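You operate a simulated robot arm through the tools that you are given. There is no shell and no other tool. Be economical: measure what you need, move in short steps, check, and stop when the job is done.

The job below is to be done with a simulated two-armed robot. You get a single attempt, and the scene is never put back.

## Task
Take the green-striped egg from the left half of the long steel bench and put it in the small red tub. Then fetch the grey peg and stand it on the left shelf under the long steel bench. Then take the green peg and leave it on top of the steel weight. Then pull the press slide open. Keep to this order. Set down upright: green-striped egg, grey peg. The press slide goes toward x -1.0, y +0.0, z +0.0 (a direction in the base frame).

It is judged by the outcome, as a careful person would: the job done as asked, and still so three seconds after it is handed in. It fails if anything else is knocked over, pushed out of place, dropped, spilled or broken.

## Robot
Two 7-joint arms with fingered hands on one trunk, on a base that drives. Base frame: it is fixed to the floor where the robot stands at the start and does not move with it; the origin is under the middle of the robot, x ahead of it, y to its left, z up. Lengths are in mm, angles in rad, forces in N, time in s.
The left shoulder is at the start at [200, 135, 895], the right one opposite. Places, roughly: green peg (3x3x5 cm) [500, 200, 800]; green-striped egg (5x5x6 cm) [700, 100, 800]; grey peg (3x3x5 cm) [600, 200, 800]; left shelf under the long steel bench [800, -200, 300]; press slide [700, 2400, 900]; small red tub (17x13x5 cm) [1300, 2000, 900]; steel weight [750, -500, 750]. Payload 4 kg a hand.
The tool frame of a hand sits at the grasp point between the pads (the TCP): z along the fingers, y along the line on which they close. The tips reach 25 mm beyond it. The gripper opens to 88 mm. The gripper's body begins 29 mm behind the TCP. The gripper is a hand of 4 fingers: y runs from the thumb to the fingers, the wrist lies at [-13, -106, -174] in the tool frame, and closing takes about 1.5 s.
Orientation is that of the tool frame in the base frame, as a unit quaternion [x, y, z, w]. With the fingers straight down and the wrist toward the robot, the tool's x, y and z point along [0, 1, 0], [1, 0, 0] and [0, 0, -1] of the base frame.

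## Interface
- The arms move only by the tool drive_tool. It takes "left_plan", "right_plan" or both (then of equal length, played together; a hand with none holds still); each is a list of rows, each a list of 6 numbers: the shift along the tool's x, y, z in units of 50 mm (1.0 is 50 mm), then the turn, a rotation vector about the tool's x, y, z in units of 5 degrees (1.0 is 5 degrees). In form: [[dx, dy, dz, rx, ry, rz], ...]. A call has 1 to 8 rows; each row shifts and turns the commanded pose from where the row before left it, along the tool's axes as they then stand. "left_gripper" and "right_gripper" are, for a hand that has rows, the closure in counts, from 0 (fully open) to 255 (shut), set as the call begins (left out, the last holds). A call with a number of a shift or a turn outside -1 to 1 is refused whole. Each row takes 0.2 s and may step no farther than 50 mm and 0.15 rad from the row before; otherwise, or with a gripper value out of range, the whole call is refused. A pose out of reach is approached as far as the arm can. The call stops where the force on the tool passes 40 N (or 10 N more than at its start, if that is more) or the arm is blocked; 0.2 s more then pass. Each finger travels about 153 mm/s and halts on what it meets, pressing with about 29 N; the grip force reading is that of the motor and also rises with nothing between the fingers. The clock runs only during rows and for 0.2 s after the last one: add rows that do not move to give the fingers time. The reply holds the time, the measured pose of the TCP, the force on the tool along the base axes, the opening and the grip force, in the units named above and with some noise, with the torque about the TCP (base axes, N m) and any sound that the robot's microphone picked up.
- Cameras (640 x 400 px; columns grow to the right, rows downward): "scene" is now at [136.7, -10.2, 1488.8]; the picture's right is [-0.13, -0.99, 0.00], its down [-0.78, 0.10, -0.62] and it looks along [0.61, -0.08, -0.79] (base axes); focal length 274 px, centre (320, 200). "left" rides on the left gripper at [-64, -83, -98] in its tool frame; the picture's right is [-0.62, -0.37, 0.69], its down [0.71, -0.63, 0.30] and it looks along [0.32, 0.68, 0.65] (tool axes); focal length 265 px, centre (320, 200). "right" rides on the right gripper at [64, -83, -98] in its tool frame; the picture's right is [-0.62, 0.37, -0.69], its down [-0.71, -0.63, 0.30] and it looks along [-0.32, 0.68, 0.65] (tool axes); focal length 265 px, centre (320, 200).
- camera(camera): a new picture of that camera. It takes no simulated time.
- lift_body(by): slides the trunk up (or, below 0, down) by that many mm; the arms and the scene camera ride with it, the base frame stays. It gives what a move gives, with no picture.
- drive_base(legs): drives the robot by 1 to 6 legs, each [ahead, left, turn to the left] in mm, mm and rad, along the robot's own axes; the way and the turn of a leg run together, so that a leg with both is an arc; at most 1500 mm and 3.142 rad a leg. The arms and the cameras ride along, it lands a little off, and it stops where it bumps. It gives what a move gives.
- curl_fingers(index, middle, ring, thumb_bend, thumb_turn, hand): sets how far each is bent, from 0 (flat) to 1 (curled in); at 0.3 the hand is open as for a grip, at 0.7 the pads meet at the TCP. One left out holds its place. A second passes; each finger stops where it meets its share of the squeeze, and holds until it gets a number again. A gripper value or a shape takes the hand back. It gives what a move gives, with no picture; readings hold the bend of each and the force on the fingers (four entries, about 0 where the hand has none), thumb and palm. thumb_turn goes from beside the hand (0) to across from the fingers (1), as for a grip.
- grasp_type(shape, hand): the hand has 4 fingers and takes this shape, open, in about a second: jaw (thumb against the fingers, like two jaws); tri (thumb and two fingers); tip (a fingertip pinch); poke (one finger out to press); point (the index stretched); flat (the hand flat); cup (the hand cupped); fist (a fist). The gripper value then closes the fingers along that shape, each until it touches; the sizes above hold for jaw. It gives what a move gives, with no picture.
- turn_head(pan, tilt): turns the head with the scene camera to pan (to the left, within 1.693 rad either way) and tilt (down, from -0.506 to 1.204), counted from straight ahead of the robot. It gives what a move gives.
- measure_at(camera, pixels): for up to 12 pixels [column, row] of the newest picture of that camera ("zoom" is the newest enlarged one), the place [x, y, z] in the base frame of the surface seen there, good to about 2 mm. It takes no simulated time.
- zoom(camera, box): a new picture of the part [left, top, right, bottom] of that camera's present view, enlarged. It takes no simulated time.
- close_job(): hands the job in; it is judged then, once.

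Work in short steps. Measure before you move; look again where a grasp or a placing could have gone wrong, and mend it. You have 110 turns and 100 pictures in all, those below and enlarged ones among them. Open the grippers and draw the arms clear of the work before you hand the job in, unless the task says otherwise; then end with one line.

The tools are called after ">>>" as a command line: name --argument value ..., lists and objects as JSON in quotes. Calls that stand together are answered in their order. drive_tool: Moves the arms, as the interface text tells. Its arguments: {"type":"object","properties":{"left_plan":{"type":"array","items":{"type":"array","items":{"type":"number"}}},"left_gripper":{"type":"number"},"right_plan":{"type":"array","items":{"type":"array","items":{"type":"number"}}},"right_gripper":{"type":"number"}},"required":[]} The other tools are called the same way: lift_body (by) slides the trunk up or down; grasp_type (shape, hand) gives the hand a shape; curl_fingers (index, middle, ring, thumb_bend, thumb_turn, hand) moves the fingers one by one; drive_base (legs) drives the base; turn_head (pan, tilt) turns the head that bears the scene camera; camera (camera) takes a picture; measure_at (camera, pixels) gives the place of the surface under pixels of a picture; zoom (camera, box) takes an enlarged picture of a part of a camera's view; close_job () hands the job in.

At the start:

```text
time: 0.0
left_tcp_pos: [577.9, 267.7, 1112.2]
left_tool_rot: [0.707, 0.707, 0.0, -0.001]
left_wrist_force: [-0.4, -0.5, -0.3]
left_torque: [0.02, -0.02, 0.0]
left_grip_width: 87.6
left_grasp_force: 0.0
left_shape: jaw
left_bend: [0.3, 0.3, 0.3, 0.3, 0.98]
left_finger forces: [0.0, 0.0, 0.0, 0.0, 0.0, 0.0]
right_tcp_pos: [536.6, -309.4, 1089.7]
right_tool_rot: [0.707, 0.708, 0.0, 0.0]
right_wrist_force: [-0.2, 0.6, -0.2]
right_torque: [-0.02, 0.0, -0.01]
right_grip_width: 87.8
right_grasp_force: 0.1
right_shape: jaw
right_bend: [0.3, 0.3, 0.3, 0.3, 0.98]
right_finger forces: [0.0, 0.0, 0.0, 0.0, 0.1, 0.0]
trunk travel left (down, up): [-500.0, 270.0]
robot x, y, heading: [-2.7, -1.7, 0.003]
head pan, tilt: [-0.131, 0.902]
```

scene: 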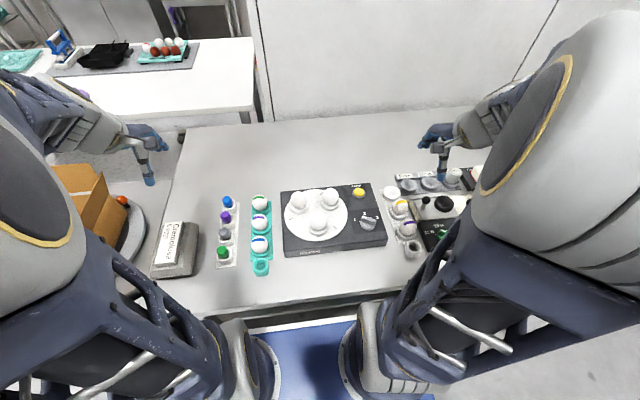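
right: 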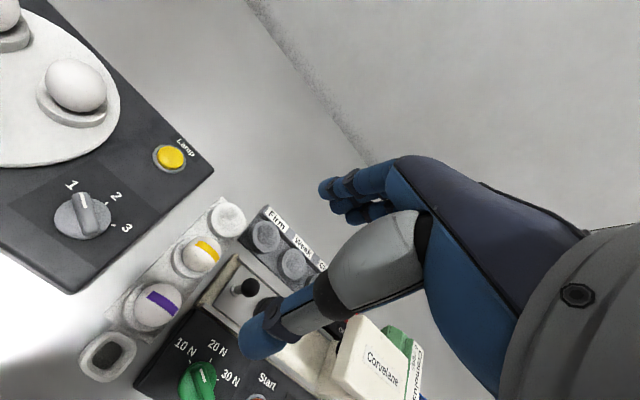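
left: 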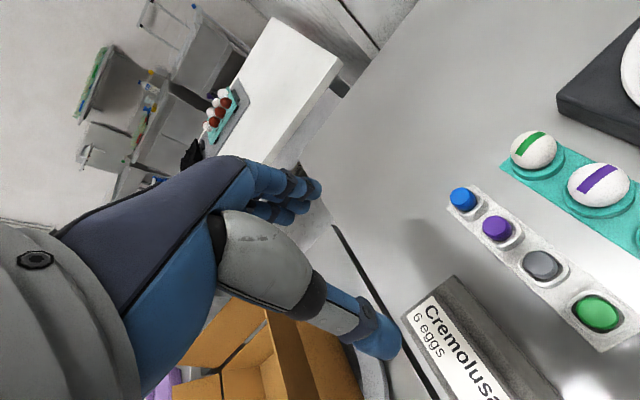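

The left rack shows eggs near (260,203)-(260,245) and pegs at (224,202)-(223,253). I'll zoom in on it and on the right part of the bench.

>>> zoom --camera "scene" --box '[190, 180, 310, 290]'

>>> measure_at --camera "scene" --pixels '[[260, 200], [260, 220], [260, 243], [227, 201], [225, 216], [223, 233], [223, 252], [240, 280], [200, 300], [260, 266], [233, 262]]'

>>> zoom --camera "scene" --box '[370, 150, 500, 270]'

```text
3.64 times, centred on (250, 235) of scene
```

zoom: 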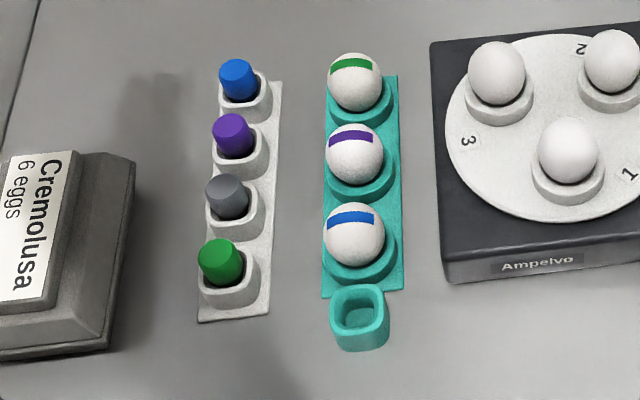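

```text
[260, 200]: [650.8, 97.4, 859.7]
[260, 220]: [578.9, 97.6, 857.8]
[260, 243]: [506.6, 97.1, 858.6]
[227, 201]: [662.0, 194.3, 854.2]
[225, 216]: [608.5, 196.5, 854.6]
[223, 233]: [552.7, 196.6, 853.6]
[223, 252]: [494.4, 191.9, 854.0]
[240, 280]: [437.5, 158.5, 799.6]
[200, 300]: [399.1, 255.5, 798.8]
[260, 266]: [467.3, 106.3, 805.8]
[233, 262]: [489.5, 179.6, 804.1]
```

```text
3.33 times, centred on (435, 210) of scene
```

zoom: 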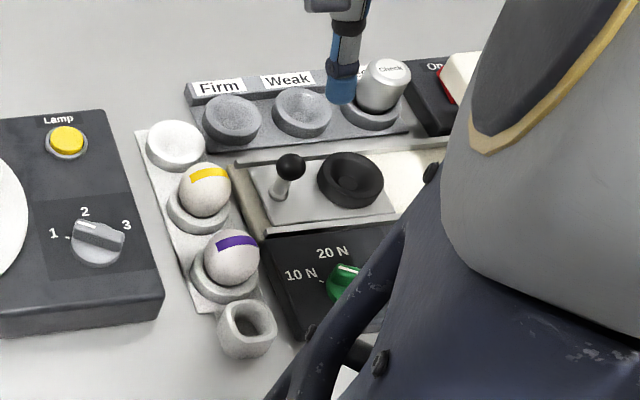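

The green-striped egg is at about (650, 97), top z 860; bench top is 799. I'll look around to the right and left for the weight, tub and press.

>>> turn_head --pan -0.75 --tilt 0.75

>>> camera --camera "scene"

>>> turn_head --pan 1.1 --tilt 0.45

>>> camera --camera "scene"

```text
time: 1.0
left_tcp_pos: [577.6, 267.3, 1113.0]
left_tool_rot: [0.707, 0.707, 0.0, 0.0]
left_wrist_force: [0.2, -0.5, 0.2]
left_torque: [0.0, 0.01, -0.02]
left_grip_width: 87.5
left_grasp_force: 0.0
left_shape: jaw
left_bend: [0.3, 0.3, 0.3, 0.3, 0.98]
left_finger forces: [0.0, 0.0, 0.0, 0.0, 0.0, 0.0]
right_tcp_pos: [536.9, -310.3, 1090.2]
right_tool_rot: [0.707, 0.707, 0.0, 0.001]
right_wrist_force: [-0.2, 0.1, -0.4]
right_torque: [0.01, 0.01, -0.01]
right_grip_width: 87.7
right_grasp_force: 0.0
right_shape: jaw
right_bend: [0.3, 0.3, 0.3, 0.3, 0.98]
right_finger forces: [0.1, 0.0, 0.0, 0.0, 0.0, 0.1]
trunk travel left (down, up): [-500.0, 270.0]
robot x, y, heading: [1.9, 0.5, 0.001]
head pan, tilt: [-0.75, 0.75]
```

```text
94 pictures are left
```

scene: 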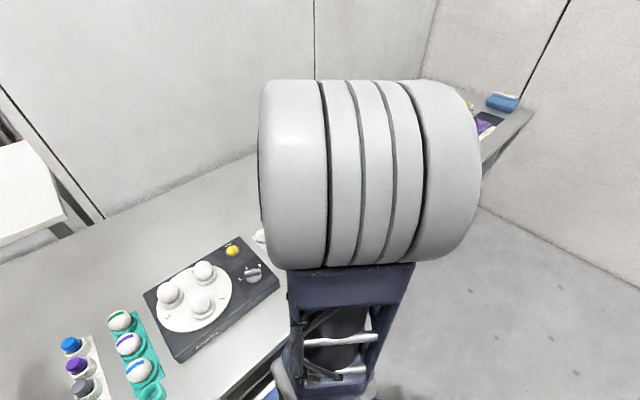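

```text
time: 2.8
left_tcp_pos: [578.7, 267.4, 1113.1]
left_tool_rot: [0.707, 0.707, 0.001, 0.001]
left_wrist_force: [0.0, 0.1, 0.0]
left_torque: [0.03, 0.03, 0.01]
left_grip_width: 87.5
left_grasp_force: 0.0
left_shape: jaw
left_bend: [0.3, 0.3, 0.3, 0.3, 0.98]
left_finger forces: [0.1, 0.0, 0.0, 0.1, 0.0, 0.1]
right_tcp_pos: [536.8, -310.0, 1089.9]
right_tool_rot: [0.707, 0.707, 0.0, 0.0]
right_wrist_force: [0.3, -0.3, -0.2]
right_torque: [0.01, -0.02, 0.0]
right_grip_width: 87.6
right_grasp_force: 0.0
right_shape: jaw
right_bend: [0.3, 0.3, 0.3, 0.3, 0.98]
right_finger forces: [0.0, 0.1, 0.0, 0.1, 0.0, 0.1]
trunk travel left (down, up): [-500.0, 270.0]
robot x, y, heading: [1.3, 1.0, 0.001]
head pan, tilt: [1.1, 0.45]
```

```text
93 pictures are left
```

scene: 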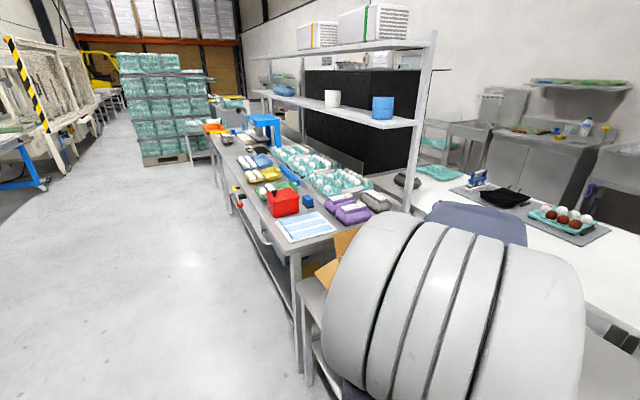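

The left shows another bench with a red box at (285,200) and a blue press at (265,128). I'll measure and zoom.

>>> measure_at --camera "scene" --pixels '[[285, 200], [283, 212], [308, 228], [340, 208], [265, 120], [270, 173], [215, 127], [400, 180], [365, 290], [295, 250], [562, 218], [240, 190]]'

>>> zoom --camera "scene" --box '[200, 100, 420, 240]'

```text
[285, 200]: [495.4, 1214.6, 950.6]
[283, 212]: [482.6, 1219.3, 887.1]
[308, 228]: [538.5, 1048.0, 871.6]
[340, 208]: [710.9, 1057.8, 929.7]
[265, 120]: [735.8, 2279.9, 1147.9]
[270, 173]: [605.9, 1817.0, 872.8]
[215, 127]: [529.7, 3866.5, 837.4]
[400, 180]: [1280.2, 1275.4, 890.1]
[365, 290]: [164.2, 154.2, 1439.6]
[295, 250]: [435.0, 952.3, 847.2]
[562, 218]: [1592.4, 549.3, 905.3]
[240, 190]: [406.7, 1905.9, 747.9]
```

```text
2.86 times, centred on (310, 170) of scene
```

zoom: 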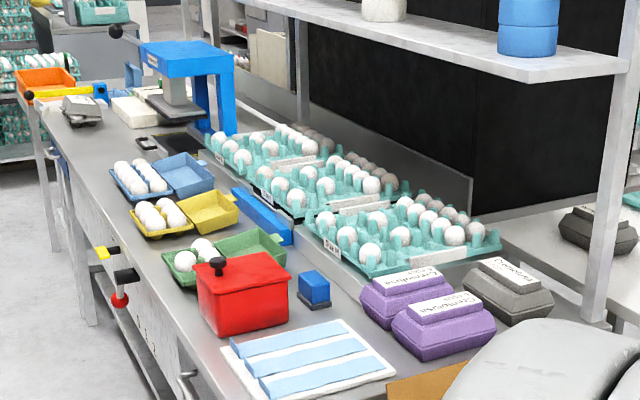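

The tub at (1300,2000) appears hidden behind the black partition. I'll raise the trunk and look over, wide-angle at different pans.

>>> lift_body --by 270

>>> turn_head --pan 0.75 --tilt 0.3

>>> camera --camera "scene"

>>> turn_head --pan -0.6 --tilt 0.9

>>> camera --camera "scene"

```text
time: 5.6
left_tcp_pos: [578.1, 267.3, 1383.1]
left_tool_rot: [0.707, 0.707, 0.0, 0.0]
left_wrist_force: [-0.8, -0.1, 0.0]
left_torque: [0.0, -0.03, -0.01]
left_grip_width: 87.7
left_grasp_force: 0.2
left_shape: jaw
left_bend: [0.3, 0.3, 0.3, 0.3, 0.98]
left_finger forces: [0.1, 0.1, 0.0, 0.0, 0.0, 0.0]
right_tcp_pos: [538.8, -309.8, 1358.9]
right_tool_rot: [0.708, 0.707, 0.0, -0.001]
right_wrist_force: [0.2, -0.3, 0.2]
right_torque: [-0.01, 0.02, -0.02]
right_grip_width: 87.6
right_grasp_force: 0.1
right_shape: jaw
right_bend: [0.3, 0.3, 0.3, 0.3, 0.98]
right_finger forces: [0.0, 0.1, 0.0, 0.0, 0.1, 0.0]
trunk travel left (down, up): [-770.0, 0.0]
robot x, y, heading: [1.7, 3.0, -0.001]
head pan, tilt: [1.1, 0.45]
```

```text
time: 6.4
left_tcp_pos: [579.3, 267.8, 1382.2]
left_tool_rot: [0.707, 0.707, 0.0, -0.001]
left_wrist_force: [0.4, -0.3, 0.1]
left_torque: [0.01, 0.02, 0.02]
left_grip_width: 87.7
left_grasp_force: 0.1
left_shape: jaw
left_bend: [0.3, 0.3, 0.3, 0.3, 0.98]
left_finger forces: [0.1, 0.1, 0.0, 0.0, 0.0, 0.0]
right_tcp_pos: [536.8, -309.7, 1358.7]
right_tool_rot: [0.707, 0.707, 0.0, 0.0]
right_wrist_force: [0.1, 1.1, 0.3]
right_torque: [-0.02, -0.01, -0.01]
right_grip_width: 87.6
right_grasp_force: 0.1
right_shape: jaw
right_bend: [0.3, 0.3, 0.3, 0.3, 0.98]
right_finger forces: [0.0, 0.0, 0.0, 0.1, 0.1, 0.1]
trunk travel left (down, up): [-770.0, 0.0]
robot x, y, heading: [0.7, -2.9, -0.004]
head pan, tilt: [0.75, 0.3]
```

```text
91 pictures are left
```

scene: 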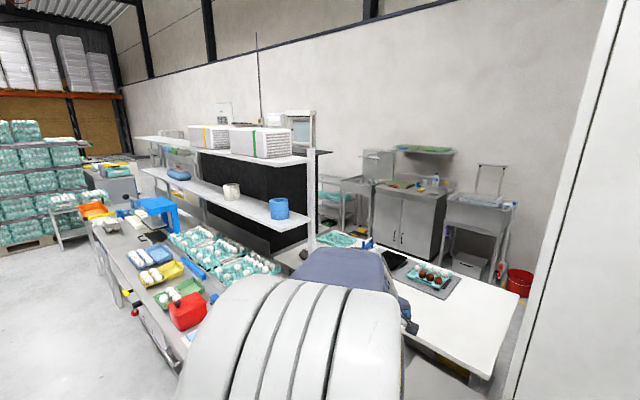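

```text
time: 7.9
left_tcp_pos: [578.1, 267.5, 1382.1]
left_tool_rot: [0.707, 0.707, 0.0, 0.0]
left_wrist_force: [-0.2, -0.2, -0.8]
left_torque: [0.02, -0.01, -0.01]
left_grip_width: 87.8
left_grasp_force: 0.1
left_shape: jaw
left_bend: [0.3, 0.3, 0.3, 0.3, 0.98]
left_finger forces: [0.1, 0.0, 0.0, 0.0, 0.0, 0.0]
right_tcp_pos: [538.1, -308.7, 1358.3]
right_tool_rot: [0.707, 0.707, 0.0, 0.0]
right_wrist_force: [0.8, -0.9, -0.4]
right_torque: [-0.01, -0.02, 0.0]
right_grip_width: 87.6
right_grasp_force: 0.1
right_shape: jaw
right_bend: [0.3, 0.3, 0.3, 0.3, 0.98]
right_finger forces: [0.0, 0.0, 0.0, 0.0, 0.0, 0.1]
trunk travel left (down, up): [-770.0, 0.0]
robot x, y, heading: [2.6, 0.4, 0.001]
head pan, tilt: [-0.6, 0.901]
```

```text
90 pictures are left
```

scene: 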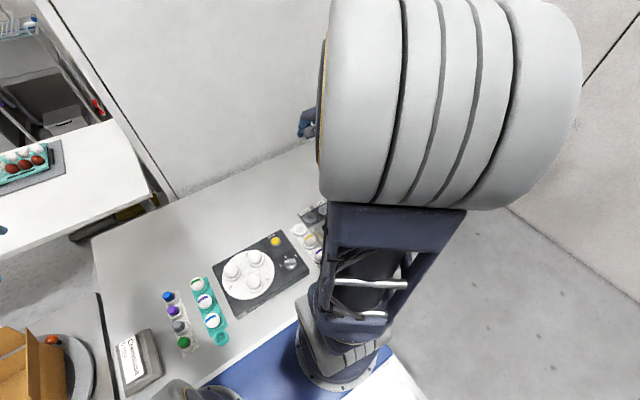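

The white table behind the shelf must hold the tub; I'll fetch the egg first. Lower the trunk, aim the head at the rack, and measure clearances around the egg.

>>> lift_body --by -270

>>> turn_head --pan 0.1 --tilt 0.95

>>> zoom --camera "scene" --box '[230, 120, 430, 245]'

```text
time: 10.7
left_tcp_pos: [579.6, 267.4, 1113.5]
left_tool_rot: [0.707, 0.707, 0.001, 0.0]
left_wrist_force: [-1.0, 0.6, -0.2]
left_torque: [-0.02, 0.0, 0.02]
left_grip_width: 87.5
left_grasp_force: 0.0
left_shape: jaw
left_bend: [0.3, 0.3, 0.3, 0.3, 0.98]
left_finger forces: [0.1, 0.0, 0.0, 0.0, 0.1, 0.0]
right_tcp_pos: [537.0, -309.6, 1088.6]
right_tool_rot: [0.707, 0.707, 0.0, 0.0]
right_wrist_force: [-0.6, 0.8, -0.1]
right_torque: [0.01, 0.03, -0.02]
right_grip_width: 87.6
right_grasp_force: 0.1
right_shape: jaw
right_bend: [0.3, 0.3, 0.3, 0.3, 0.98]
right_finger forces: [0.0, 0.0, 0.0, 0.0, 0.0, 0.0]
trunk travel left (down, up): [-500.0, 270.0]
robot x, y, heading: [2.3, 0.5, -0.001]
head pan, tilt: [-0.6, 0.901]
```

```text
time: 11.7
left_tcp_pos: [578.0, 266.9, 1112.9]
left_tool_rot: [0.708, 0.706, 0.0, 0.001]
left_wrist_force: [0.4, -0.2, -0.2]
left_torque: [0.0, -0.02, -0.01]
left_grip_width: 87.7
left_grasp_force: 0.1
left_shape: jaw
left_bend: [0.3, 0.3, 0.3, 0.3, 0.98]
left_finger forces: [0.0, 0.0, 0.0, 0.1, 0.0, 0.0]
right_tcp_pos: [536.8, -309.2, 1089.2]
right_tool_rot: [0.707, 0.707, 0.0, 0.0]
right_wrist_force: [0.2, 0.9, -0.8]
right_torque: [0.04, -0.01, 0.0]
right_grip_width: 87.4
right_grasp_force: 0.0
right_shape: jaw
right_bend: [0.3, 0.3, 0.3, 0.3, 0.98]
right_finger forces: [0.1, 0.1, 0.1, 0.1, 0.0, 0.0]
trunk travel left (down, up): [-500.0, 270.0]
robot x, y, heading: [0.1, -1.5, -0.002]
head pan, tilt: [0.099, 0.949]
```

```text
3.20 times, centred on (330, 182) of scene
```

zoom: 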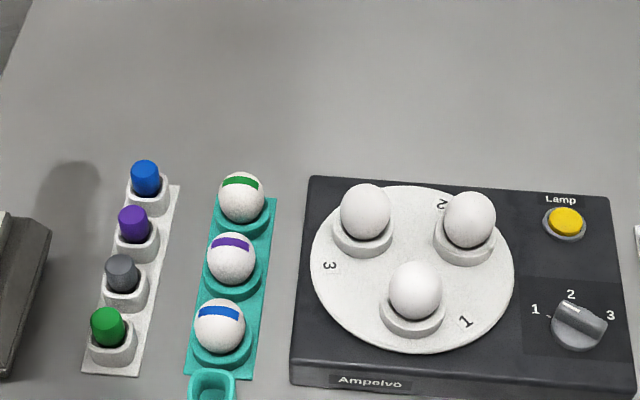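

>>> measure_at --camera "zoom" --pixels '[[242, 200], [242, 218], [262, 212], [270, 222], [232, 240], [320, 190], [305, 260], [144, 170], [122, 260], [108, 315], [222, 188], [262, 188]]'

```text
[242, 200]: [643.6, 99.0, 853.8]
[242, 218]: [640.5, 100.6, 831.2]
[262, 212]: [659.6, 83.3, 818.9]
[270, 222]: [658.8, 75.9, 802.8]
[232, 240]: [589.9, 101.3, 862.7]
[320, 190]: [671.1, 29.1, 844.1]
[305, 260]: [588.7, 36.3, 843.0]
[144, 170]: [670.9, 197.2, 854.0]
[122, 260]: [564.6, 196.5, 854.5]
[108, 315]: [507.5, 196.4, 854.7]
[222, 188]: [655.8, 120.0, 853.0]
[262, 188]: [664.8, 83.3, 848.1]
```

Egg centre is about (662, 100), with the device edge at y≈36, z 843, and a neighbouring egg at (590, 101). I'll turn the left hand 35° so thumb and fingers straddle the egg diagonally, and move above it.

>>> drive_tool --left_plan '[[0, 0, 0.4, 0, 0, 1], [0, 0, 0.4, 0, 0, 1], [0, 0, 0.4, 0, 0, 1], [0, 0, 0.4, 0, 0, 1], [0, 0, 0.4, 0, 0, 1], [0, 0, 0.4, 0, 0, 1], [0, 0, 0.4, 0, 0, 1]]'

>>> drive_tool --left_plan '[[-0.443, 0.823, 0, 0, 0, 0], [-0.443, 0.823, 0, 0, 0, 0], [-0.443, 0.823, 0, 0, 0, 0], [-0.443, 0.823, 0, 0, 0, 0], [0, 0, 0, 0, 0, 0]]'

>>> camera --camera "left"

>>> camera --camera "scene"

```text
time: 13.3
left_tcp_pos: [579.8, 265.8, 971.8]
left_tool_rot: [0.887, 0.461, 0.0, -0.001]
left_wrist_force: [-0.5, 0.9, -0.3]
left_torque: [-0.01, -0.02, 0.0]
left_grip_width: 87.6
left_grasp_force: 0.1
left_shape: jaw
left_bend: [0.3, 0.3, 0.3, 0.3, 0.98]
left_finger forces: [0.0, 0.0, 0.0, 0.1, 0.0, 0.1]
right_tcp_pos: [536.9, -308.6, 1088.7]
right_tool_rot: [0.707, 0.707, 0.0, 0.0]
right_wrist_force: [0.5, -0.4, -0.7]
right_torque: [-0.01, -0.02, 0.02]
right_grip_width: 87.3
right_grasp_force: 0.1
right_shape: jaw
right_bend: [0.3, 0.3, 0.3, 0.3, 0.98]
right_finger forces: [0.0, 0.0, 0.1, 0.0, 0.1, 0.0]
trunk travel left (down, up): [-500.0, 270.0]
robot x, y, heading: [-0.9, 1.3, -0.006]
head pan, tilt: [0.099, 0.949]
```

```text
time: 14.5
left_tcp_pos: [661.9, 101.3, 973.1]
left_tool_rot: [0.887, 0.462, 0.0, -0.001]
left_wrist_force: [-0.1, 0.5, -0.6]
left_torque: [0.01, -0.02, 0.0]
left_grip_width: 87.6
left_grasp_force: 0.0
left_shape: jaw
left_bend: [0.3, 0.3, 0.3, 0.3, 0.98]
left_finger forces: [0.0, 0.0, 0.0, 0.0, 0.0, 0.1]
right_tcp_pos: [538.1, -309.0, 1089.3]
right_tool_rot: [0.708, 0.706, 0.0, 0.001]
right_wrist_force: [0.1, -0.1, -0.1]
right_torque: [0.02, 0.0, 0.01]
right_grip_width: 87.5
right_grasp_force: 0.0
right_shape: jaw
right_bend: [0.3, 0.3, 0.3, 0.3, 0.98]
right_finger forces: [0.1, 0.0, 0.0, 0.0, 0.0, 0.1]
trunk travel left (down, up): [-500.0, 270.0]
robot x, y, heading: [-3.6, -0.8, 0.005]
head pan, tilt: [0.099, 0.949]
```

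```text
88 pictures are left
```

left: 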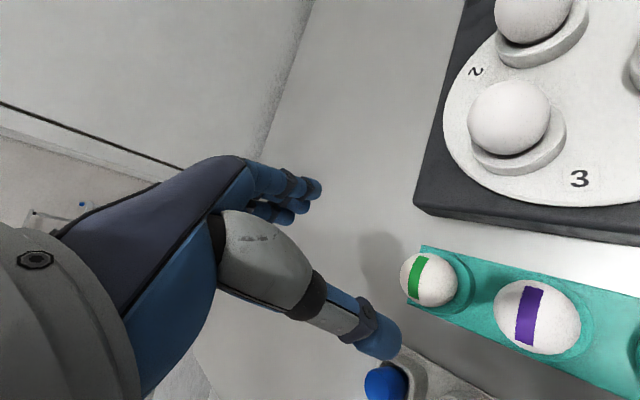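

```text
87 pictures are left
```

scene: 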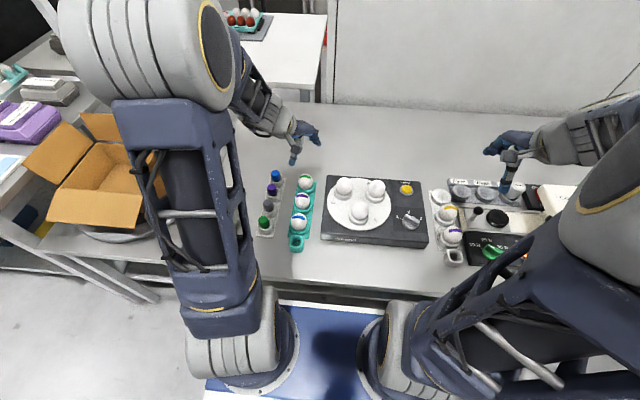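

The egg at pixel (430,278) matches the predicted spot straight below the TCP, (428,274). I'll descend to z 838 with the hand slightly pre-closed.

>>> drive_tool --left_plan '[[0, 0, 0.7, 0, 0, 0], [0, 0, 0.7, 0, 0, 0], [0, 0, 0.7, 0, 0, 0], [0, 0, 0.3, 0, 0, 0], [0, 0, 0.3, 0, 0, 0], [0, 0, 0, 0, 0, 0]]' --left_gripper 40

>>> camera --camera "left"

>>> zoom --camera "scene" --box '[230, 120, 390, 220]'

```text
time: 15.8
left_tcp_pos: [668.9, 96.6, 843.6]
left_tool_rot: [0.888, 0.46, 0.007, 0.009]
left_wrist_force: [0.2, 0.5, 13.1]
left_torque: [0.38, 0.58, 0.04]
left_grip_width: 75.2
left_grasp_force: 0.1
left_shape: jaw
left_bend: [0.27, 0.33, 0.31, 0.4, 0.98]
left_finger forces: [0.0, 0.0, 0.1, 0.0, 13.5, 0.0]
right_tcp_pos: [536.4, -309.5, 1088.9]
right_tool_rot: [0.707, 0.708, 0.0, 0.0]
right_wrist_force: [0.3, -0.1, 0.5]
right_torque: [-0.03, 0.04, -0.02]
right_grip_width: 87.6
right_grasp_force: 0.2
right_shape: jaw
right_bend: [0.3, 0.3, 0.3, 0.3, 0.98]
right_finger forces: [0.1, 0.0, 0.0, 0.0, 0.1, 0.0]
trunk travel left (down, up): [-500.0, 270.0]
robot x, y, heading: [3.1, 0.5, -0.002]
head pan, tilt: [0.099, 0.949]
stopped in row 6 (left hand): the force on the tool passed its limit at 46 N (the readings are from after the stop); the commanded pose is now the measured one
```

```text
86 pictures are left
```

left: 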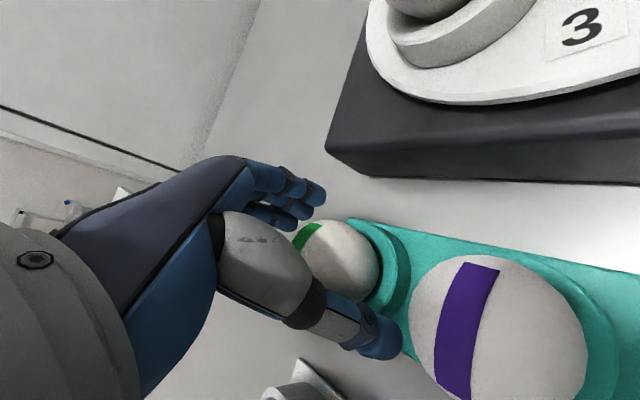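

```text
4.00 times, centred on (310, 170) of scene
```

zoom: 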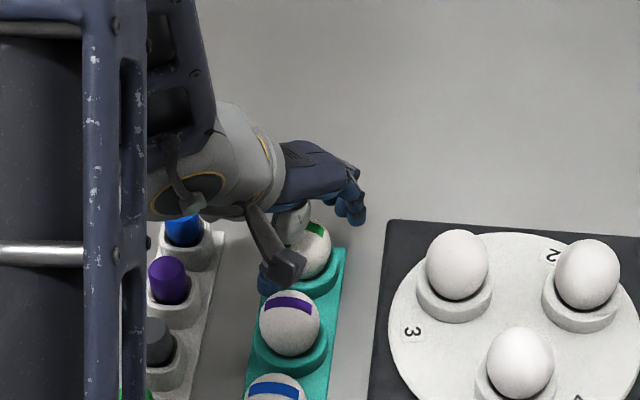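

The thumb met the cup's rim (13.5 N on the thumb, TCP z 843.6) and pushed the hand about 8 mm off. I'll rise 5 mm, recentre, then look.

>>> drive_tool --left_plan '[[0, 0, -0.12, 0, 0, 0], [-0.01, -0.16, 0, 0, 0, 0], [0, 0, 0, 0, 0, 0]]'

>>> camera --camera "left"

```text
time: 16.6
left_tcp_pos: [660.5, 101.8, 848.5]
left_tool_rot: [0.888, 0.46, 0.005, 0.007]
left_wrist_force: [0.5, 0.6, -0.8]
left_torque: [0.01, -0.01, 0.01]
left_grip_width: 74.2
left_grasp_force: 0.1
left_shape: jaw
left_bend: [0.27, 0.33, 0.31, 0.44, 0.98]
left_finger forces: [0.1, 0.0, 0.0, 0.0, 0.0, 0.0]
right_tcp_pos: [537.2, -310.8, 1090.0]
right_tool_rot: [0.707, 0.707, 0.0, 0.0]
right_wrist_force: [0.3, 0.0, -0.3]
right_torque: [0.01, 0.01, -0.02]
right_grip_width: 87.6
right_grasp_force: 0.0
right_shape: jaw
right_bend: [0.3, 0.3, 0.3, 0.3, 0.98]
right_finger forces: [0.0, 0.0, 0.1, 0.0, 0.0, 0.0]
trunk travel left (down, up): [-500.0, 270.0]
robot x, y, heading: [3.9, 2.3, -0.004]
head pan, tilt: [0.099, 0.949]
```

```text
84 pictures are left
```

left: 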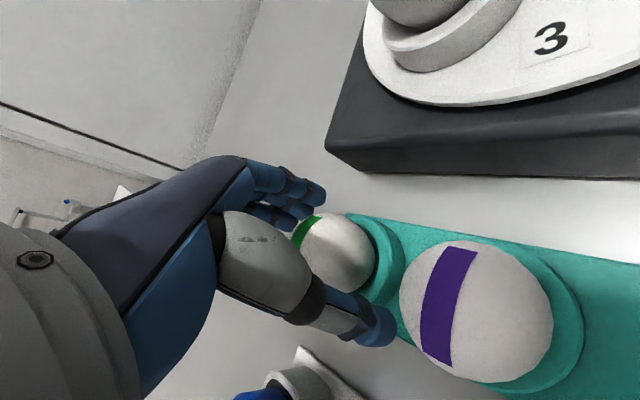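

Nothing is touched now and the egg at (335,250) sits between thumb and fingers. Close gently to about egg width.

>>> drive_tool --left_plan '[[0, 0, 0, 0, 0, 0], [0, 0, 0, 0, 0, 0], [0, 0, 0, 0, 0, 0], [0, 0, 0, 0, 0, 0]]' --left_gripper 125

>>> camera --camera "left"

```text
time: 17.6
left_tcp_pos: [660.0, 101.2, 849.6]
left_tool_rot: [0.888, 0.46, 0.005, 0.007]
left_wrist_force: [-0.9, 1.3, 0.1]
left_torque: [0.04, 0.0, -0.02]
left_grip_width: 45.8
left_grasp_force: 0.1
left_shape: jaw
left_bend: [0.74, 0.44, 0.4, 0.68, 1.0]
left_finger forces: [0.0, 0.0, 0.0, 0.0, 0.7, 0.1]
right_tcp_pos: [537.2, -308.4, 1089.4]
right_tool_rot: [0.707, 0.707, 0.001, 0.0]
right_wrist_force: [-0.5, -0.1, -0.5]
right_torque: [0.01, 0.01, 0.03]
right_grip_width: 87.7
right_grasp_force: 0.0
right_shape: jaw
right_bend: [0.3, 0.3, 0.3, 0.3, 0.98]
right_finger forces: [0.0, 0.0, 0.1, 0.1, 0.0, 0.1]
trunk travel left (down, up): [-500.0, 270.0]
robot x, y, heading: [-1.6, -0.8, 0.0]
head pan, tilt: [0.099, 0.949]
```

```text
83 pictures are left
```

left: 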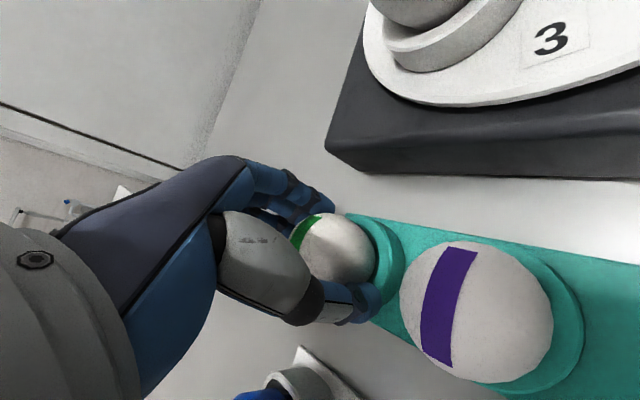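

Thumb just touches (0.7 N), width 45.8; the index passed beside the egg. Close further for grip.

>>> drive_tool --left_plan '[[0, 0, 0, 0, 0, 0], [0, 0, 0, 0, 0, 0], [0, 0, 0, 0, 0, 0], [0, 0, 0, 0, 0, 0]]' --left_gripper 165

>>> camera --camera "left"

```text
time: 18.6
left_tcp_pos: [661.0, 101.1, 849.6]
left_tool_rot: [0.888, 0.461, 0.005, 0.008]
left_wrist_force: [-0.8, 0.8, -0.6]
left_torque: [0.0, 0.02, 0.0]
left_grip_width: 35.7
left_grasp_force: 9.5
left_shape: jaw
left_bend: [0.74, 0.52, 0.57, 0.71, 1.0]
left_finger forces: [4.1, 2.7, 0.1, 0.0, 8.0, 0.0]
right_tcp_pos: [537.9, -308.8, 1088.7]
right_tool_rot: [0.707, 0.707, -0.001, 0.0]
right_wrist_force: [-0.4, -0.4, 0.0]
right_torque: [-0.03, 0.0, -0.03]
right_grip_width: 87.5
right_grasp_force: 0.0
right_shape: jaw
right_bend: [0.3, 0.3, 0.3, 0.3, 0.98]
right_finger forces: [0.0, 0.1, 0.1, 0.0, 0.1, 0.0]
trunk travel left (down, up): [-500.0, 270.0]
robot x, y, heading: [1.8, -1.4, 0.001]
head pan, tilt: [0.099, 0.949]
```

```text
82 pictures are left
```

left: 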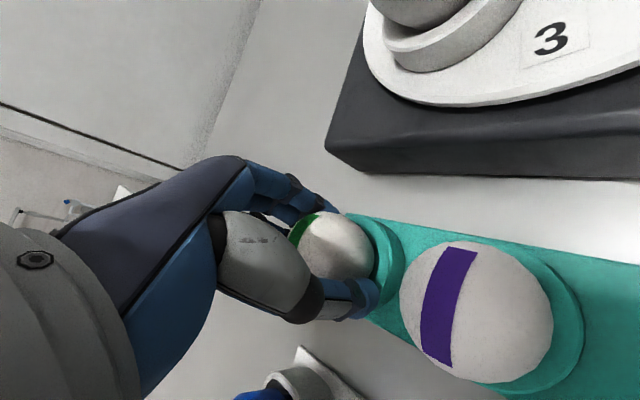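

The egg is gripped (thumb 8 N, index 4, middle 3). I'll firm up slightly and lift a little to check.

>>> drive_tool --left_plan '[[0, 0, 0, 0, 0, 0], [0, 0, 0, 0, 0, 0], [0, 0, -0.3, 0, 0, 0], [0, 0, -0.5, 0, 0, 0], [0, 0, -0.5, 0, 0, 0], [0, 0, 0, 0, 0, 0]]' --left_gripper 180

>>> camera --camera "left"

```text
time: 20.0
left_tcp_pos: [657.9, 102.7, 912.4]
left_tool_rot: [0.888, 0.46, 0.005, 0.008]
left_wrist_force: [0.2, -0.2, -0.9]
left_torque: [0.02, 0.01, -0.01]
left_grip_width: 35.8
left_grasp_force: 9.2
left_shape: jaw
left_bend: [0.74, 0.52, 0.57, 0.71, 1.0]
left_finger forces: [4.8, 3.1, 0.0, 0.0, 7.8, 0.0]
right_tcp_pos: [538.0, -309.2, 1089.5]
right_tool_rot: [0.707, 0.707, 0.0, 0.0]
right_wrist_force: [-0.2, -0.4, 0.4]
right_torque: [0.02, 0.03, 0.0]
right_grip_width: 87.6
right_grasp_force: 0.0
right_shape: jaw
right_bend: [0.3, 0.3, 0.3, 0.3, 0.98]
right_finger forces: [0.1, 0.0, 0.0, 0.0, 0.0, 0.0]
trunk travel left (down, up): [-500.0, 270.0]
robot x, y, heading: [1.9, -1.5, 0.003]
head pan, tilt: [0.099, 0.949]
```

```text
81 pictures are left
```

left: 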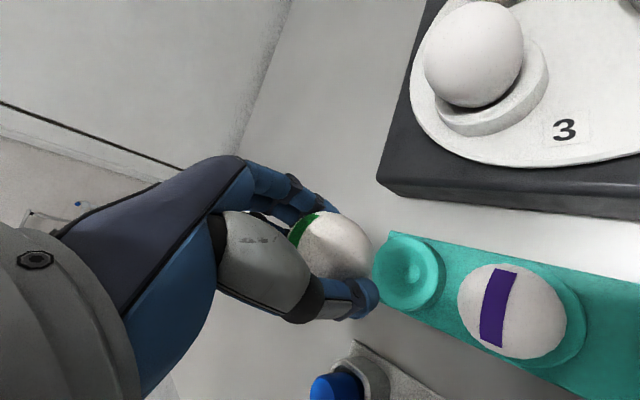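

The egg is held and clear of its empty cup at (405,265). Raise it and back the robot away, then turn left to look for the way to the tub.

>>> drive_tool --left_plan '[[0, 0, -0.9, 0, 0, 0], [0, 0, -0.9, 0, 0, 0], [0, 0, -0.9, 0, 0, 0], [0, 0, -0.9, 0, 0, 0], [0, 0, -0.9, 0, 0, 0]]'

>>> drive_base --legs '[[-700, 0, 0], [0, 0, 1.5]]'

>>> turn_head --pan -0.6 --tilt 0.25

>>> camera --camera "scene"

```text
time: 21.2
left_tcp_pos: [658.0, 104.0, 1137.8]
left_tool_rot: [0.888, 0.46, 0.005, 0.007]
left_wrist_force: [-0.2, -0.5, -0.9]
left_torque: [-0.02, 0.0, 0.0]
left_grip_width: 35.3
left_grasp_force: 8.9
left_shape: jaw
left_bend: [0.74, 0.52, 0.57, 0.71, 1.0]
left_finger forces: [4.7, 3.1, 0.0, 0.1, 7.8, 0.0]
right_tcp_pos: [537.4, -309.1, 1089.3]
right_tool_rot: [0.707, 0.707, 0.0, 0.0]
right_wrist_force: [0.1, 0.4, 0.2]
right_torque: [-0.01, 0.01, -0.03]
right_grip_width: 87.5
right_grasp_force: 0.2
right_shape: jaw
right_bend: [0.3, 0.3, 0.3, 0.3, 0.98]
right_finger forces: [0.1, 0.0, 0.1, 0.0, 0.1, 0.0]
trunk travel left (down, up): [-500.0, 270.0]
robot x, y, heading: [-1.9, 1.1, -0.006]
head pan, tilt: [0.099, 0.949]
```

```text
time: 28.7
left_tcp_pos: [-758.6, 664.6, 1137.1]
left_tool_rot: [0.337, 0.942, 0.009, 0.001]
left_wrist_force: [-0.7, 0.6, -0.3]
left_torque: [0.03, 0.0, 0.03]
left_grip_width: 35.4
left_grasp_force: 9.1
left_shape: jaw
left_bend: [0.74, 0.52, 0.57, 0.71, 1.0]
left_finger forces: [4.6, 3.0, 0.0, 0.0, 7.6, 0.0]
right_tcp_pos: [-355.5, 516.1, 1089.7]
right_tool_rot: [0.036, 0.999, 0.0, 0.0]
right_wrist_force: [0.7, 0.4, 0.1]
right_torque: [-0.03, 0.02, 0.01]
right_grip_width: 87.5
right_grasp_force: 0.1
right_shape: jaw
right_bend: [0.3, 0.3, 0.3, 0.3, 0.98]
right_finger forces: [0.0, 0.1, 0.1, 0.1, 0.0, 0.1]
trunk travel left (down, up): [-500.0, 270.0]
robot x, y, heading: [-706.8, 2.0, 1.495]
head pan, tilt: [0.099, 0.949]
```

```text
time: 29.8
left_tcp_pos: [-760.2, 664.9, 1137.3]
left_tool_rot: [0.337, 0.942, 0.009, 0.001]
left_wrist_force: [0.0, -0.5, -0.3]
left_torque: [-0.01, 0.0, 0.01]
left_grip_width: 35.0
left_grasp_force: 8.5
left_shape: jaw
left_bend: [0.74, 0.52, 0.57, 0.71, 1.0]
left_finger forces: [4.6, 2.9, 0.1, 0.0, 7.6, 0.1]
right_tcp_pos: [-356.6, 515.5, 1089.1]
right_tool_rot: [0.036, 0.999, 0.0, 0.0]
right_wrist_force: [0.1, -0.2, -0.4]
right_torque: [-0.02, 0.0, 0.0]
right_grip_width: 87.8
right_grasp_force: 0.0
right_shape: jaw
right_bend: [0.3, 0.3, 0.3, 0.3, 0.98]
right_finger forces: [0.0, 0.0, 0.1, 0.0, 0.0, 0.0]
trunk travel left (down, up): [-500.0, 270.0]
robot x, y, heading: [-702.8, 7.2, 1.502]
head pan, tilt: [-0.6, 0.25]
```

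```text
80 pictures are left
```

scene: 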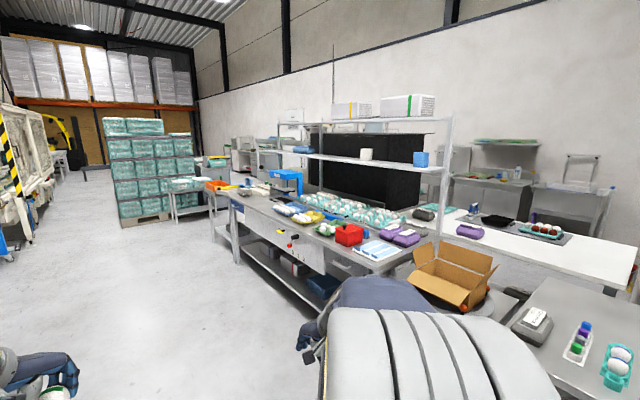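

The black panel hides the table behind it. I'll drive along the open floor to y≈3000 and look from there.

>>> drive_base --legs '[[0, 0, 0.07], [1500, 0, 0], [1500, 0, 0]]'

>>> turn_head --pan -1.1 --tilt 0.3

>>> camera --camera "scene"

>>> measure_at --camera "scene" --pixels '[[320, 200], [100, 200], [200, 200], [420, 200], [520, 200], [320, 300], [100, 300], [200, 300], [420, 300], [100, 250], [200, 250]]'

```text
time: 44.5
left_tcp_pos: [-712.4, 3629.6, 1138.6]
left_tool_rot: [0.325, 0.946, 0.009, 0.001]
left_wrist_force: [-0.3, -0.5, -0.7]
left_torque: [0.02, -0.02, -0.03]
left_grip_width: 35.3
left_grasp_force: 9.1
left_shape: jaw
left_bend: [0.74, 0.52, 0.57, 0.71, 1.0]
left_finger forces: [4.6, 3.0, 0.0, 0.0, 7.5, 0.0]
right_tcp_pos: [-304.2, 3491.3, 1088.4]
right_tool_rot: [0.024, 1.0, 0.0, 0.0]
right_wrist_force: [0.8, -0.3, 0.3]
right_torque: [-0.02, 0.02, -0.02]
right_grip_width: 87.6
right_grasp_force: 0.0
right_shape: jaw
right_bend: [0.3, 0.3, 0.3, 0.3, 0.98]
right_finger forces: [0.1, 0.1, 0.0, 0.0, 0.0, 0.0]
trunk travel left (down, up): [-500.0, 270.0]
robot x, y, heading: [-635.6, 2969.1, 1.522]
head pan, tilt: [-0.6, 0.25]
```

```text
time: 45.5
left_tcp_pos: [-711.3, 3630.0, 1137.5]
left_tool_rot: [0.325, 0.946, 0.009, 0.0]
left_wrist_force: [-0.7, 0.9, -0.2]
left_torque: [0.03, 0.01, 0.0]
left_grip_width: 35.1
left_grasp_force: 9.0
left_shape: jaw
left_bend: [0.74, 0.52, 0.57, 0.71, 1.0]
left_finger forces: [4.6, 3.0, 0.0, 0.0, 7.6, 0.1]
right_tcp_pos: [-305.5, 3492.8, 1089.3]
right_tool_rot: [0.023, 1.0, 0.0, 0.0]
right_wrist_force: [-0.2, 0.9, -0.4]
right_torque: [-0.02, -0.02, 0.01]
right_grip_width: 87.7
right_grasp_force: 0.0
right_shape: jaw
right_bend: [0.3, 0.3, 0.3, 0.3, 0.98]
right_finger forces: [0.1, 0.0, 0.1, 0.0, 0.0, 0.0]
trunk travel left (down, up): [-500.0, 270.0]
robot x, y, heading: [-639.9, 2972.8, 1.522]
head pan, tilt: [-1.1, 0.3]
```

```text
79 pictures are left
```

scene: 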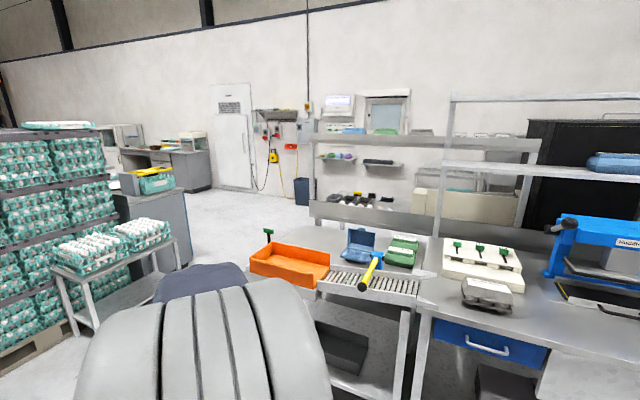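

```text
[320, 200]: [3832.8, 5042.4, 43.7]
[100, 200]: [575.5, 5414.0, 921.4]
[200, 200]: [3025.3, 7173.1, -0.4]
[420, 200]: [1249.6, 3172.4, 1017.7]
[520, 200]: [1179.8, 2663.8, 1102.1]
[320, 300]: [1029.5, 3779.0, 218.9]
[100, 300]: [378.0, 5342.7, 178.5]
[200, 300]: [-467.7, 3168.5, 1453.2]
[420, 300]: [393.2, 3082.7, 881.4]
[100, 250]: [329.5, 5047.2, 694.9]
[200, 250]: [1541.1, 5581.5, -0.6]
```

There's open floor at (200,250) → (1541,5581) and beyond, between the tables and the pallet/cart. I'll measure the edges of this passage.

>>> measure_at --camera "scene" --pixels '[[252, 272], [325, 285], [188, 262], [178, 240], [55, 275], [75, 330], [270, 245], [325, 262], [130, 245], [235, 235], [185, 200], [290, 225]]'

```text
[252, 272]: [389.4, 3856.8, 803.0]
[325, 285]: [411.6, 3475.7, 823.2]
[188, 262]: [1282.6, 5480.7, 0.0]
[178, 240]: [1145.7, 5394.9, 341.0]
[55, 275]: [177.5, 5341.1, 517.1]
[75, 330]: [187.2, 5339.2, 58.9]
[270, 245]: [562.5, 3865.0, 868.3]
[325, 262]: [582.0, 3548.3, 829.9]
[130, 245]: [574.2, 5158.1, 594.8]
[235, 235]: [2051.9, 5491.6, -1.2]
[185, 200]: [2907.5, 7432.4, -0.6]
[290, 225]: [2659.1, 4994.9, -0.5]
```

Passage between table end (y≈3870) and cart (y≈5000). I'll drive to y≈4400 and face +x.

>>> drive_base --legs '[[1440, 0, 0], [0, 0, -1.522]]'

>>> turn_head --pan 0.0 --tilt 0.6

>>> camera --camera "scene"

>>> measure_at --camera "scene" --pixels '[[320, 100], [320, 200], [180, 200], [230, 200], [130, 250], [420, 200], [470, 200], [500, 250], [420, 150], [230, 150], [180, 300], [470, 300]]'

```text
time: 56.3
left_tcp_pos: [68.5, 4550.5, 1137.3]
left_tool_rot: [0.876, 0.482, 0.004, 0.007]
left_wrist_force: [-0.7, 0.5, -0.6]
left_torque: [-0.02, -0.05, -0.01]
left_grip_width: 35.2
left_grasp_force: 9.0
left_shape: jaw
left_bend: [0.74, 0.52, 0.57, 0.71, 1.0]
left_finger forces: [4.5, 2.9, 0.0, 0.1, 7.4, 0.1]
right_tcp_pos: [-32.4, 4133.0, 1089.0]
right_tool_rot: [0.69, 0.724, -0.001, -0.001]
right_wrist_force: [-0.1, 0.7, 0.1]
right_torque: [0.0, 0.01, 0.03]
right_grip_width: 87.4
right_grasp_force: 0.0
right_shape: jaw
right_bend: [0.3, 0.3, 0.3, 0.3, 0.98]
right_finger forces: [0.0, 0.0, 0.0, 0.1, 0.0, 0.0]
trunk travel left (down, up): [-500.0, 270.0]
robot x, y, heading: [-582.2, 4419.0, 0.046]
head pan, tilt: [-1.1, 0.3]
```

```text
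time: 57.6
left_tcp_pos: [67.7, 4550.6, 1137.7]
left_tool_rot: [0.877, 0.481, 0.006, 0.007]
left_wrist_force: [0.1, 0.2, -1.0]
left_torque: [-0.02, -0.05, -0.03]
left_grip_width: 34.9
left_grasp_force: 8.6
left_shape: jaw
left_bend: [0.74, 0.52, 0.57, 0.71, 1.0]
left_finger forces: [4.5, 3.1, 0.0, 0.1, 7.4, 0.1]
right_tcp_pos: [-32.4, 4132.6, 1088.4]
right_tool_rot: [0.69, 0.724, 0.0, 0.0]
right_wrist_force: [-0.1, 0.2, 0.3]
right_torque: [0.03, 0.0, -0.03]
right_grip_width: 87.6
right_grasp_force: 0.0
right_shape: jaw
right_bend: [0.3, 0.3, 0.3, 0.3, 0.98]
right_finger forces: [0.1, 0.0, 0.0, 0.0, 0.0, 0.0]
trunk travel left (down, up): [-500.0, 270.0]
robot x, y, heading: [-581.8, 4414.0, 0.045]
head pan, tilt: [0.0, 0.6]
```

```text
78 pictures are left
```

scene: 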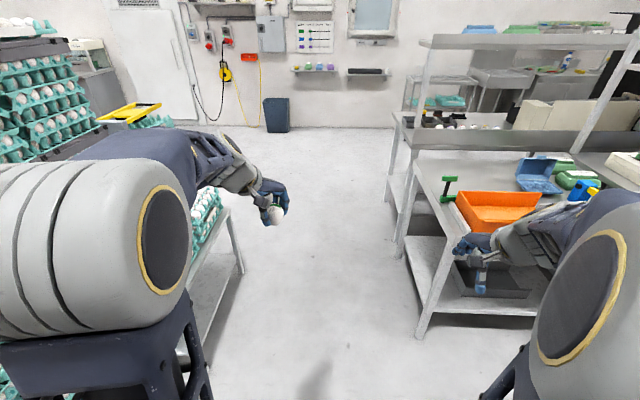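

```text
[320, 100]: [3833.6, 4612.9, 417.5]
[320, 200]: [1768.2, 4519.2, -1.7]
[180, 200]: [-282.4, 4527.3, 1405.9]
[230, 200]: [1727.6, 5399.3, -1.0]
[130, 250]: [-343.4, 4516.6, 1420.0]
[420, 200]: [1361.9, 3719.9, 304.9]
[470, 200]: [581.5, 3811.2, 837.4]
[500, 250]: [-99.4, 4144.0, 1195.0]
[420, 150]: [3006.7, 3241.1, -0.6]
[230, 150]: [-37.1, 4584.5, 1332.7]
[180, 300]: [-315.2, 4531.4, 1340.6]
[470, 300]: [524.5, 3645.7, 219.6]
```

Clear passage straight ahead between cart leg and table leg. Drive through to x≈2150, then turn right to look along the back side.

>>> drive_base --legs '[[0, 0, -0.045], [1400, 0, 0], [1400, 0, 0]]'

>>> turn_head --pan -1.5 --tilt 0.35

>>> camera --camera "scene"

```text
time: 71.5
left_tcp_pos: [2852.4, 4525.8, 1137.9]
left_tool_rot: [0.888, 0.46, 0.006, 0.006]
left_wrist_force: [0.5, -0.2, -0.7]
left_torque: [0.0, 0.01, -0.01]
left_grip_width: 35.3
left_grasp_force: 8.8
left_shape: jaw
left_bend: [0.74, 0.52, 0.57, 0.71, 1.0]
left_finger forces: [4.5, 3.0, 0.1, 0.0, 7.4, 0.0]
right_tcp_pos: [2732.0, 4112.8, 1088.9]
right_tool_rot: [0.708, 0.706, -0.001, 0.0]
right_wrist_force: [-0.2, 0.0, 0.1]
right_torque: [-0.03, 0.0, 0.01]
right_grip_width: 87.8
right_grasp_force: 0.0
right_shape: jaw
right_bend: [0.3, 0.3, 0.3, 0.3, 0.98]
right_finger forces: [0.0, 0.0, 0.0, 0.0, 0.1, 0.0]
trunk travel left (down, up): [-500.0, 270.0]
robot x, y, heading: [2198.7, 4421.5, 0.001]
head pan, tilt: [0.0, 0.6]
```

```text
time: 73.1
left_tcp_pos: [2854.1, 4526.4, 1137.0]
left_tool_rot: [0.888, 0.46, 0.006, 0.007]
left_wrist_force: [-0.1, -0.5, -1.2]
left_torque: [0.0, -0.02, -0.01]
left_grip_width: 35.1
left_grasp_force: 8.8
left_shape: jaw
left_bend: [0.74, 0.52, 0.57, 0.71, 1.0]
left_finger forces: [4.5, 3.1, 0.0, 0.1, 7.4, 0.0]
right_tcp_pos: [2733.1, 4113.1, 1089.7]
right_tool_rot: [0.707, 0.707, 0.0, 0.0]
right_wrist_force: [-0.1, 0.0, 0.4]
right_torque: [0.03, 0.02, -0.03]
right_grip_width: 87.7
right_grasp_force: 0.0
right_shape: jaw
right_bend: [0.3, 0.3, 0.3, 0.3, 0.98]
right_finger forces: [0.0, 0.0, 0.0, 0.1, 0.1, 0.0]
trunk travel left (down, up): [-500.0, 270.0]
robot x, y, heading: [2199.9, 4422.8, 0.0]
head pan, tilt: [-1.499, 0.351]
```

```text
77 pictures are left
```

scene: 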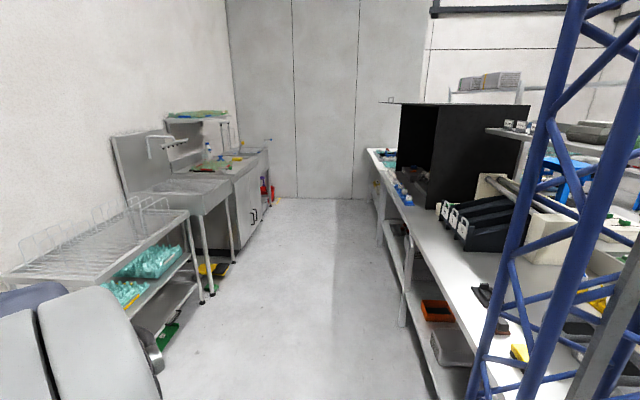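

The aisle lies along -y. Measure its edges and zoom in to find the red tub.

>>> measure_at --camera "scene" --pixels '[[420, 330], [400, 220], [440, 250], [205, 300], [240, 260], [490, 330], [600, 60], [400, 195], [420, 105], [190, 240], [150, 360], [380, 160]]'

>>> zoom --camera "scene" --box '[340, 80, 560, 260]'

```text
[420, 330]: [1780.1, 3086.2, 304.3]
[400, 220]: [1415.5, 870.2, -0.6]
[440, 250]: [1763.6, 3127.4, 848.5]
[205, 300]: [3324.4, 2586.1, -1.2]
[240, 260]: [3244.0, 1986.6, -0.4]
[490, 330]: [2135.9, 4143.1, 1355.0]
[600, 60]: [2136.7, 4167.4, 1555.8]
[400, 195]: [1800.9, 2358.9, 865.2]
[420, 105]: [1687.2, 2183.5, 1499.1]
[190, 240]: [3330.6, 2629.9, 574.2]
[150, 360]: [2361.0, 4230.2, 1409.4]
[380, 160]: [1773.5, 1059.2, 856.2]
```

```text
2.22 times, centred on (450, 170) of scene
```

zoom: 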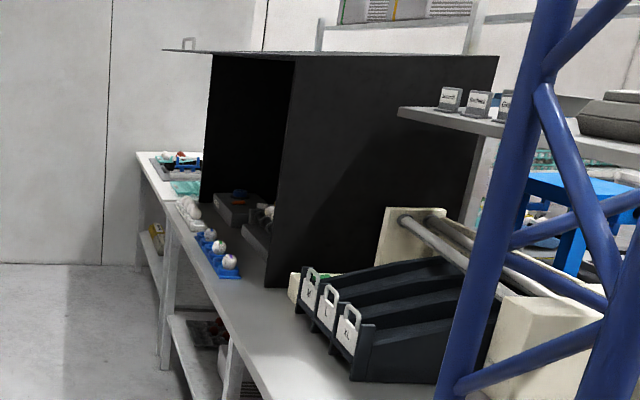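

The black booth around y 1700–2180 opens toward the aisle (table edge x≈1790). I'll drive down the aisle to about (2500, 2150), facing -x, and look in.

>>> drive_base --legs '[[0, 0, -1.571], [1140, 150, 0], [1140, 150, 0], [0, 0, -1.571]]'

>>> turn_head --pan 0.1 --tilt 0.4

>>> camera --camera "scene"

```text
time: 92.0
left_tcp_pos: [1728.7, 2116.0, 1137.1]
left_tool_rot: [-0.425, 0.905, 0.007, -0.005]
left_wrist_force: [0.4, -0.1, -0.7]
left_torque: [0.02, 0.03, 0.02]
left_grip_width: 34.2
left_grasp_force: 8.8
left_shape: jaw
left_bend: [0.74, 0.52, 0.57, 0.71, 1.0]
left_finger forces: [4.3, 3.0, 0.1, 0.1, 6.9, 0.1]
right_tcp_pos: [1881.3, 2517.8, 1088.6]
right_tool_rot: [-0.679, 0.734, 0.001, -0.001]
right_wrist_force: [0.8, -0.2, 0.7]
right_torque: [0.0, 0.04, -0.01]
right_grip_width: 87.7
right_grasp_force: 0.1
right_shape: jaw
right_bend: [0.3, 0.3, 0.3, 0.3, 0.98]
right_finger forces: [0.1, 0.0, 0.1, 0.0, 0.1, 0.0]
trunk travel left (down, up): [-500.0, 270.0]
robot x, y, heading: [2390.9, 2172.5, 3.064]
head pan, tilt: [-1.499, 0.351]
```

```text
time: 93.7
left_tcp_pos: [1729.3, 2116.3, 1137.9]
left_tool_rot: [-0.425, 0.905, 0.007, -0.005]
left_wrist_force: [1.0, 0.0, -0.4]
left_torque: [-0.03, 0.02, -0.04]
left_grip_width: 34.5
left_grasp_force: 9.2
left_shape: jaw
left_bend: [0.74, 0.52, 0.57, 0.71, 1.0]
left_finger forces: [4.3, 2.8, 0.1, 0.0, 6.8, 0.0]
right_tcp_pos: [1881.9, 2517.6, 1089.4]
right_tool_rot: [-0.679, 0.734, 0.0, 0.0]
right_wrist_force: [0.2, 0.8, 0.4]
right_torque: [0.02, -0.04, 0.01]
right_grip_width: 87.9
right_grasp_force: 0.1
right_shape: jaw
right_bend: [0.3, 0.3, 0.3, 0.3, 0.98]
right_finger forces: [0.1, 0.0, 0.0, 0.1, 0.0, 0.1]
trunk travel left (down, up): [-500.0, 270.0]
robot x, y, heading: [2392.3, 2169.7, 3.059]
head pan, tilt: [0.099, 0.4]
```

```text
75 pictures are left
```

scene: 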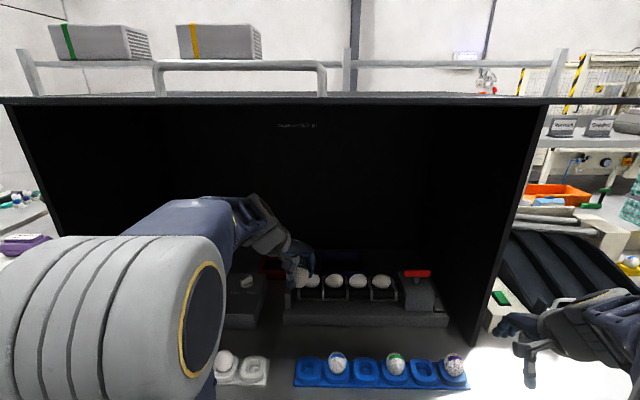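

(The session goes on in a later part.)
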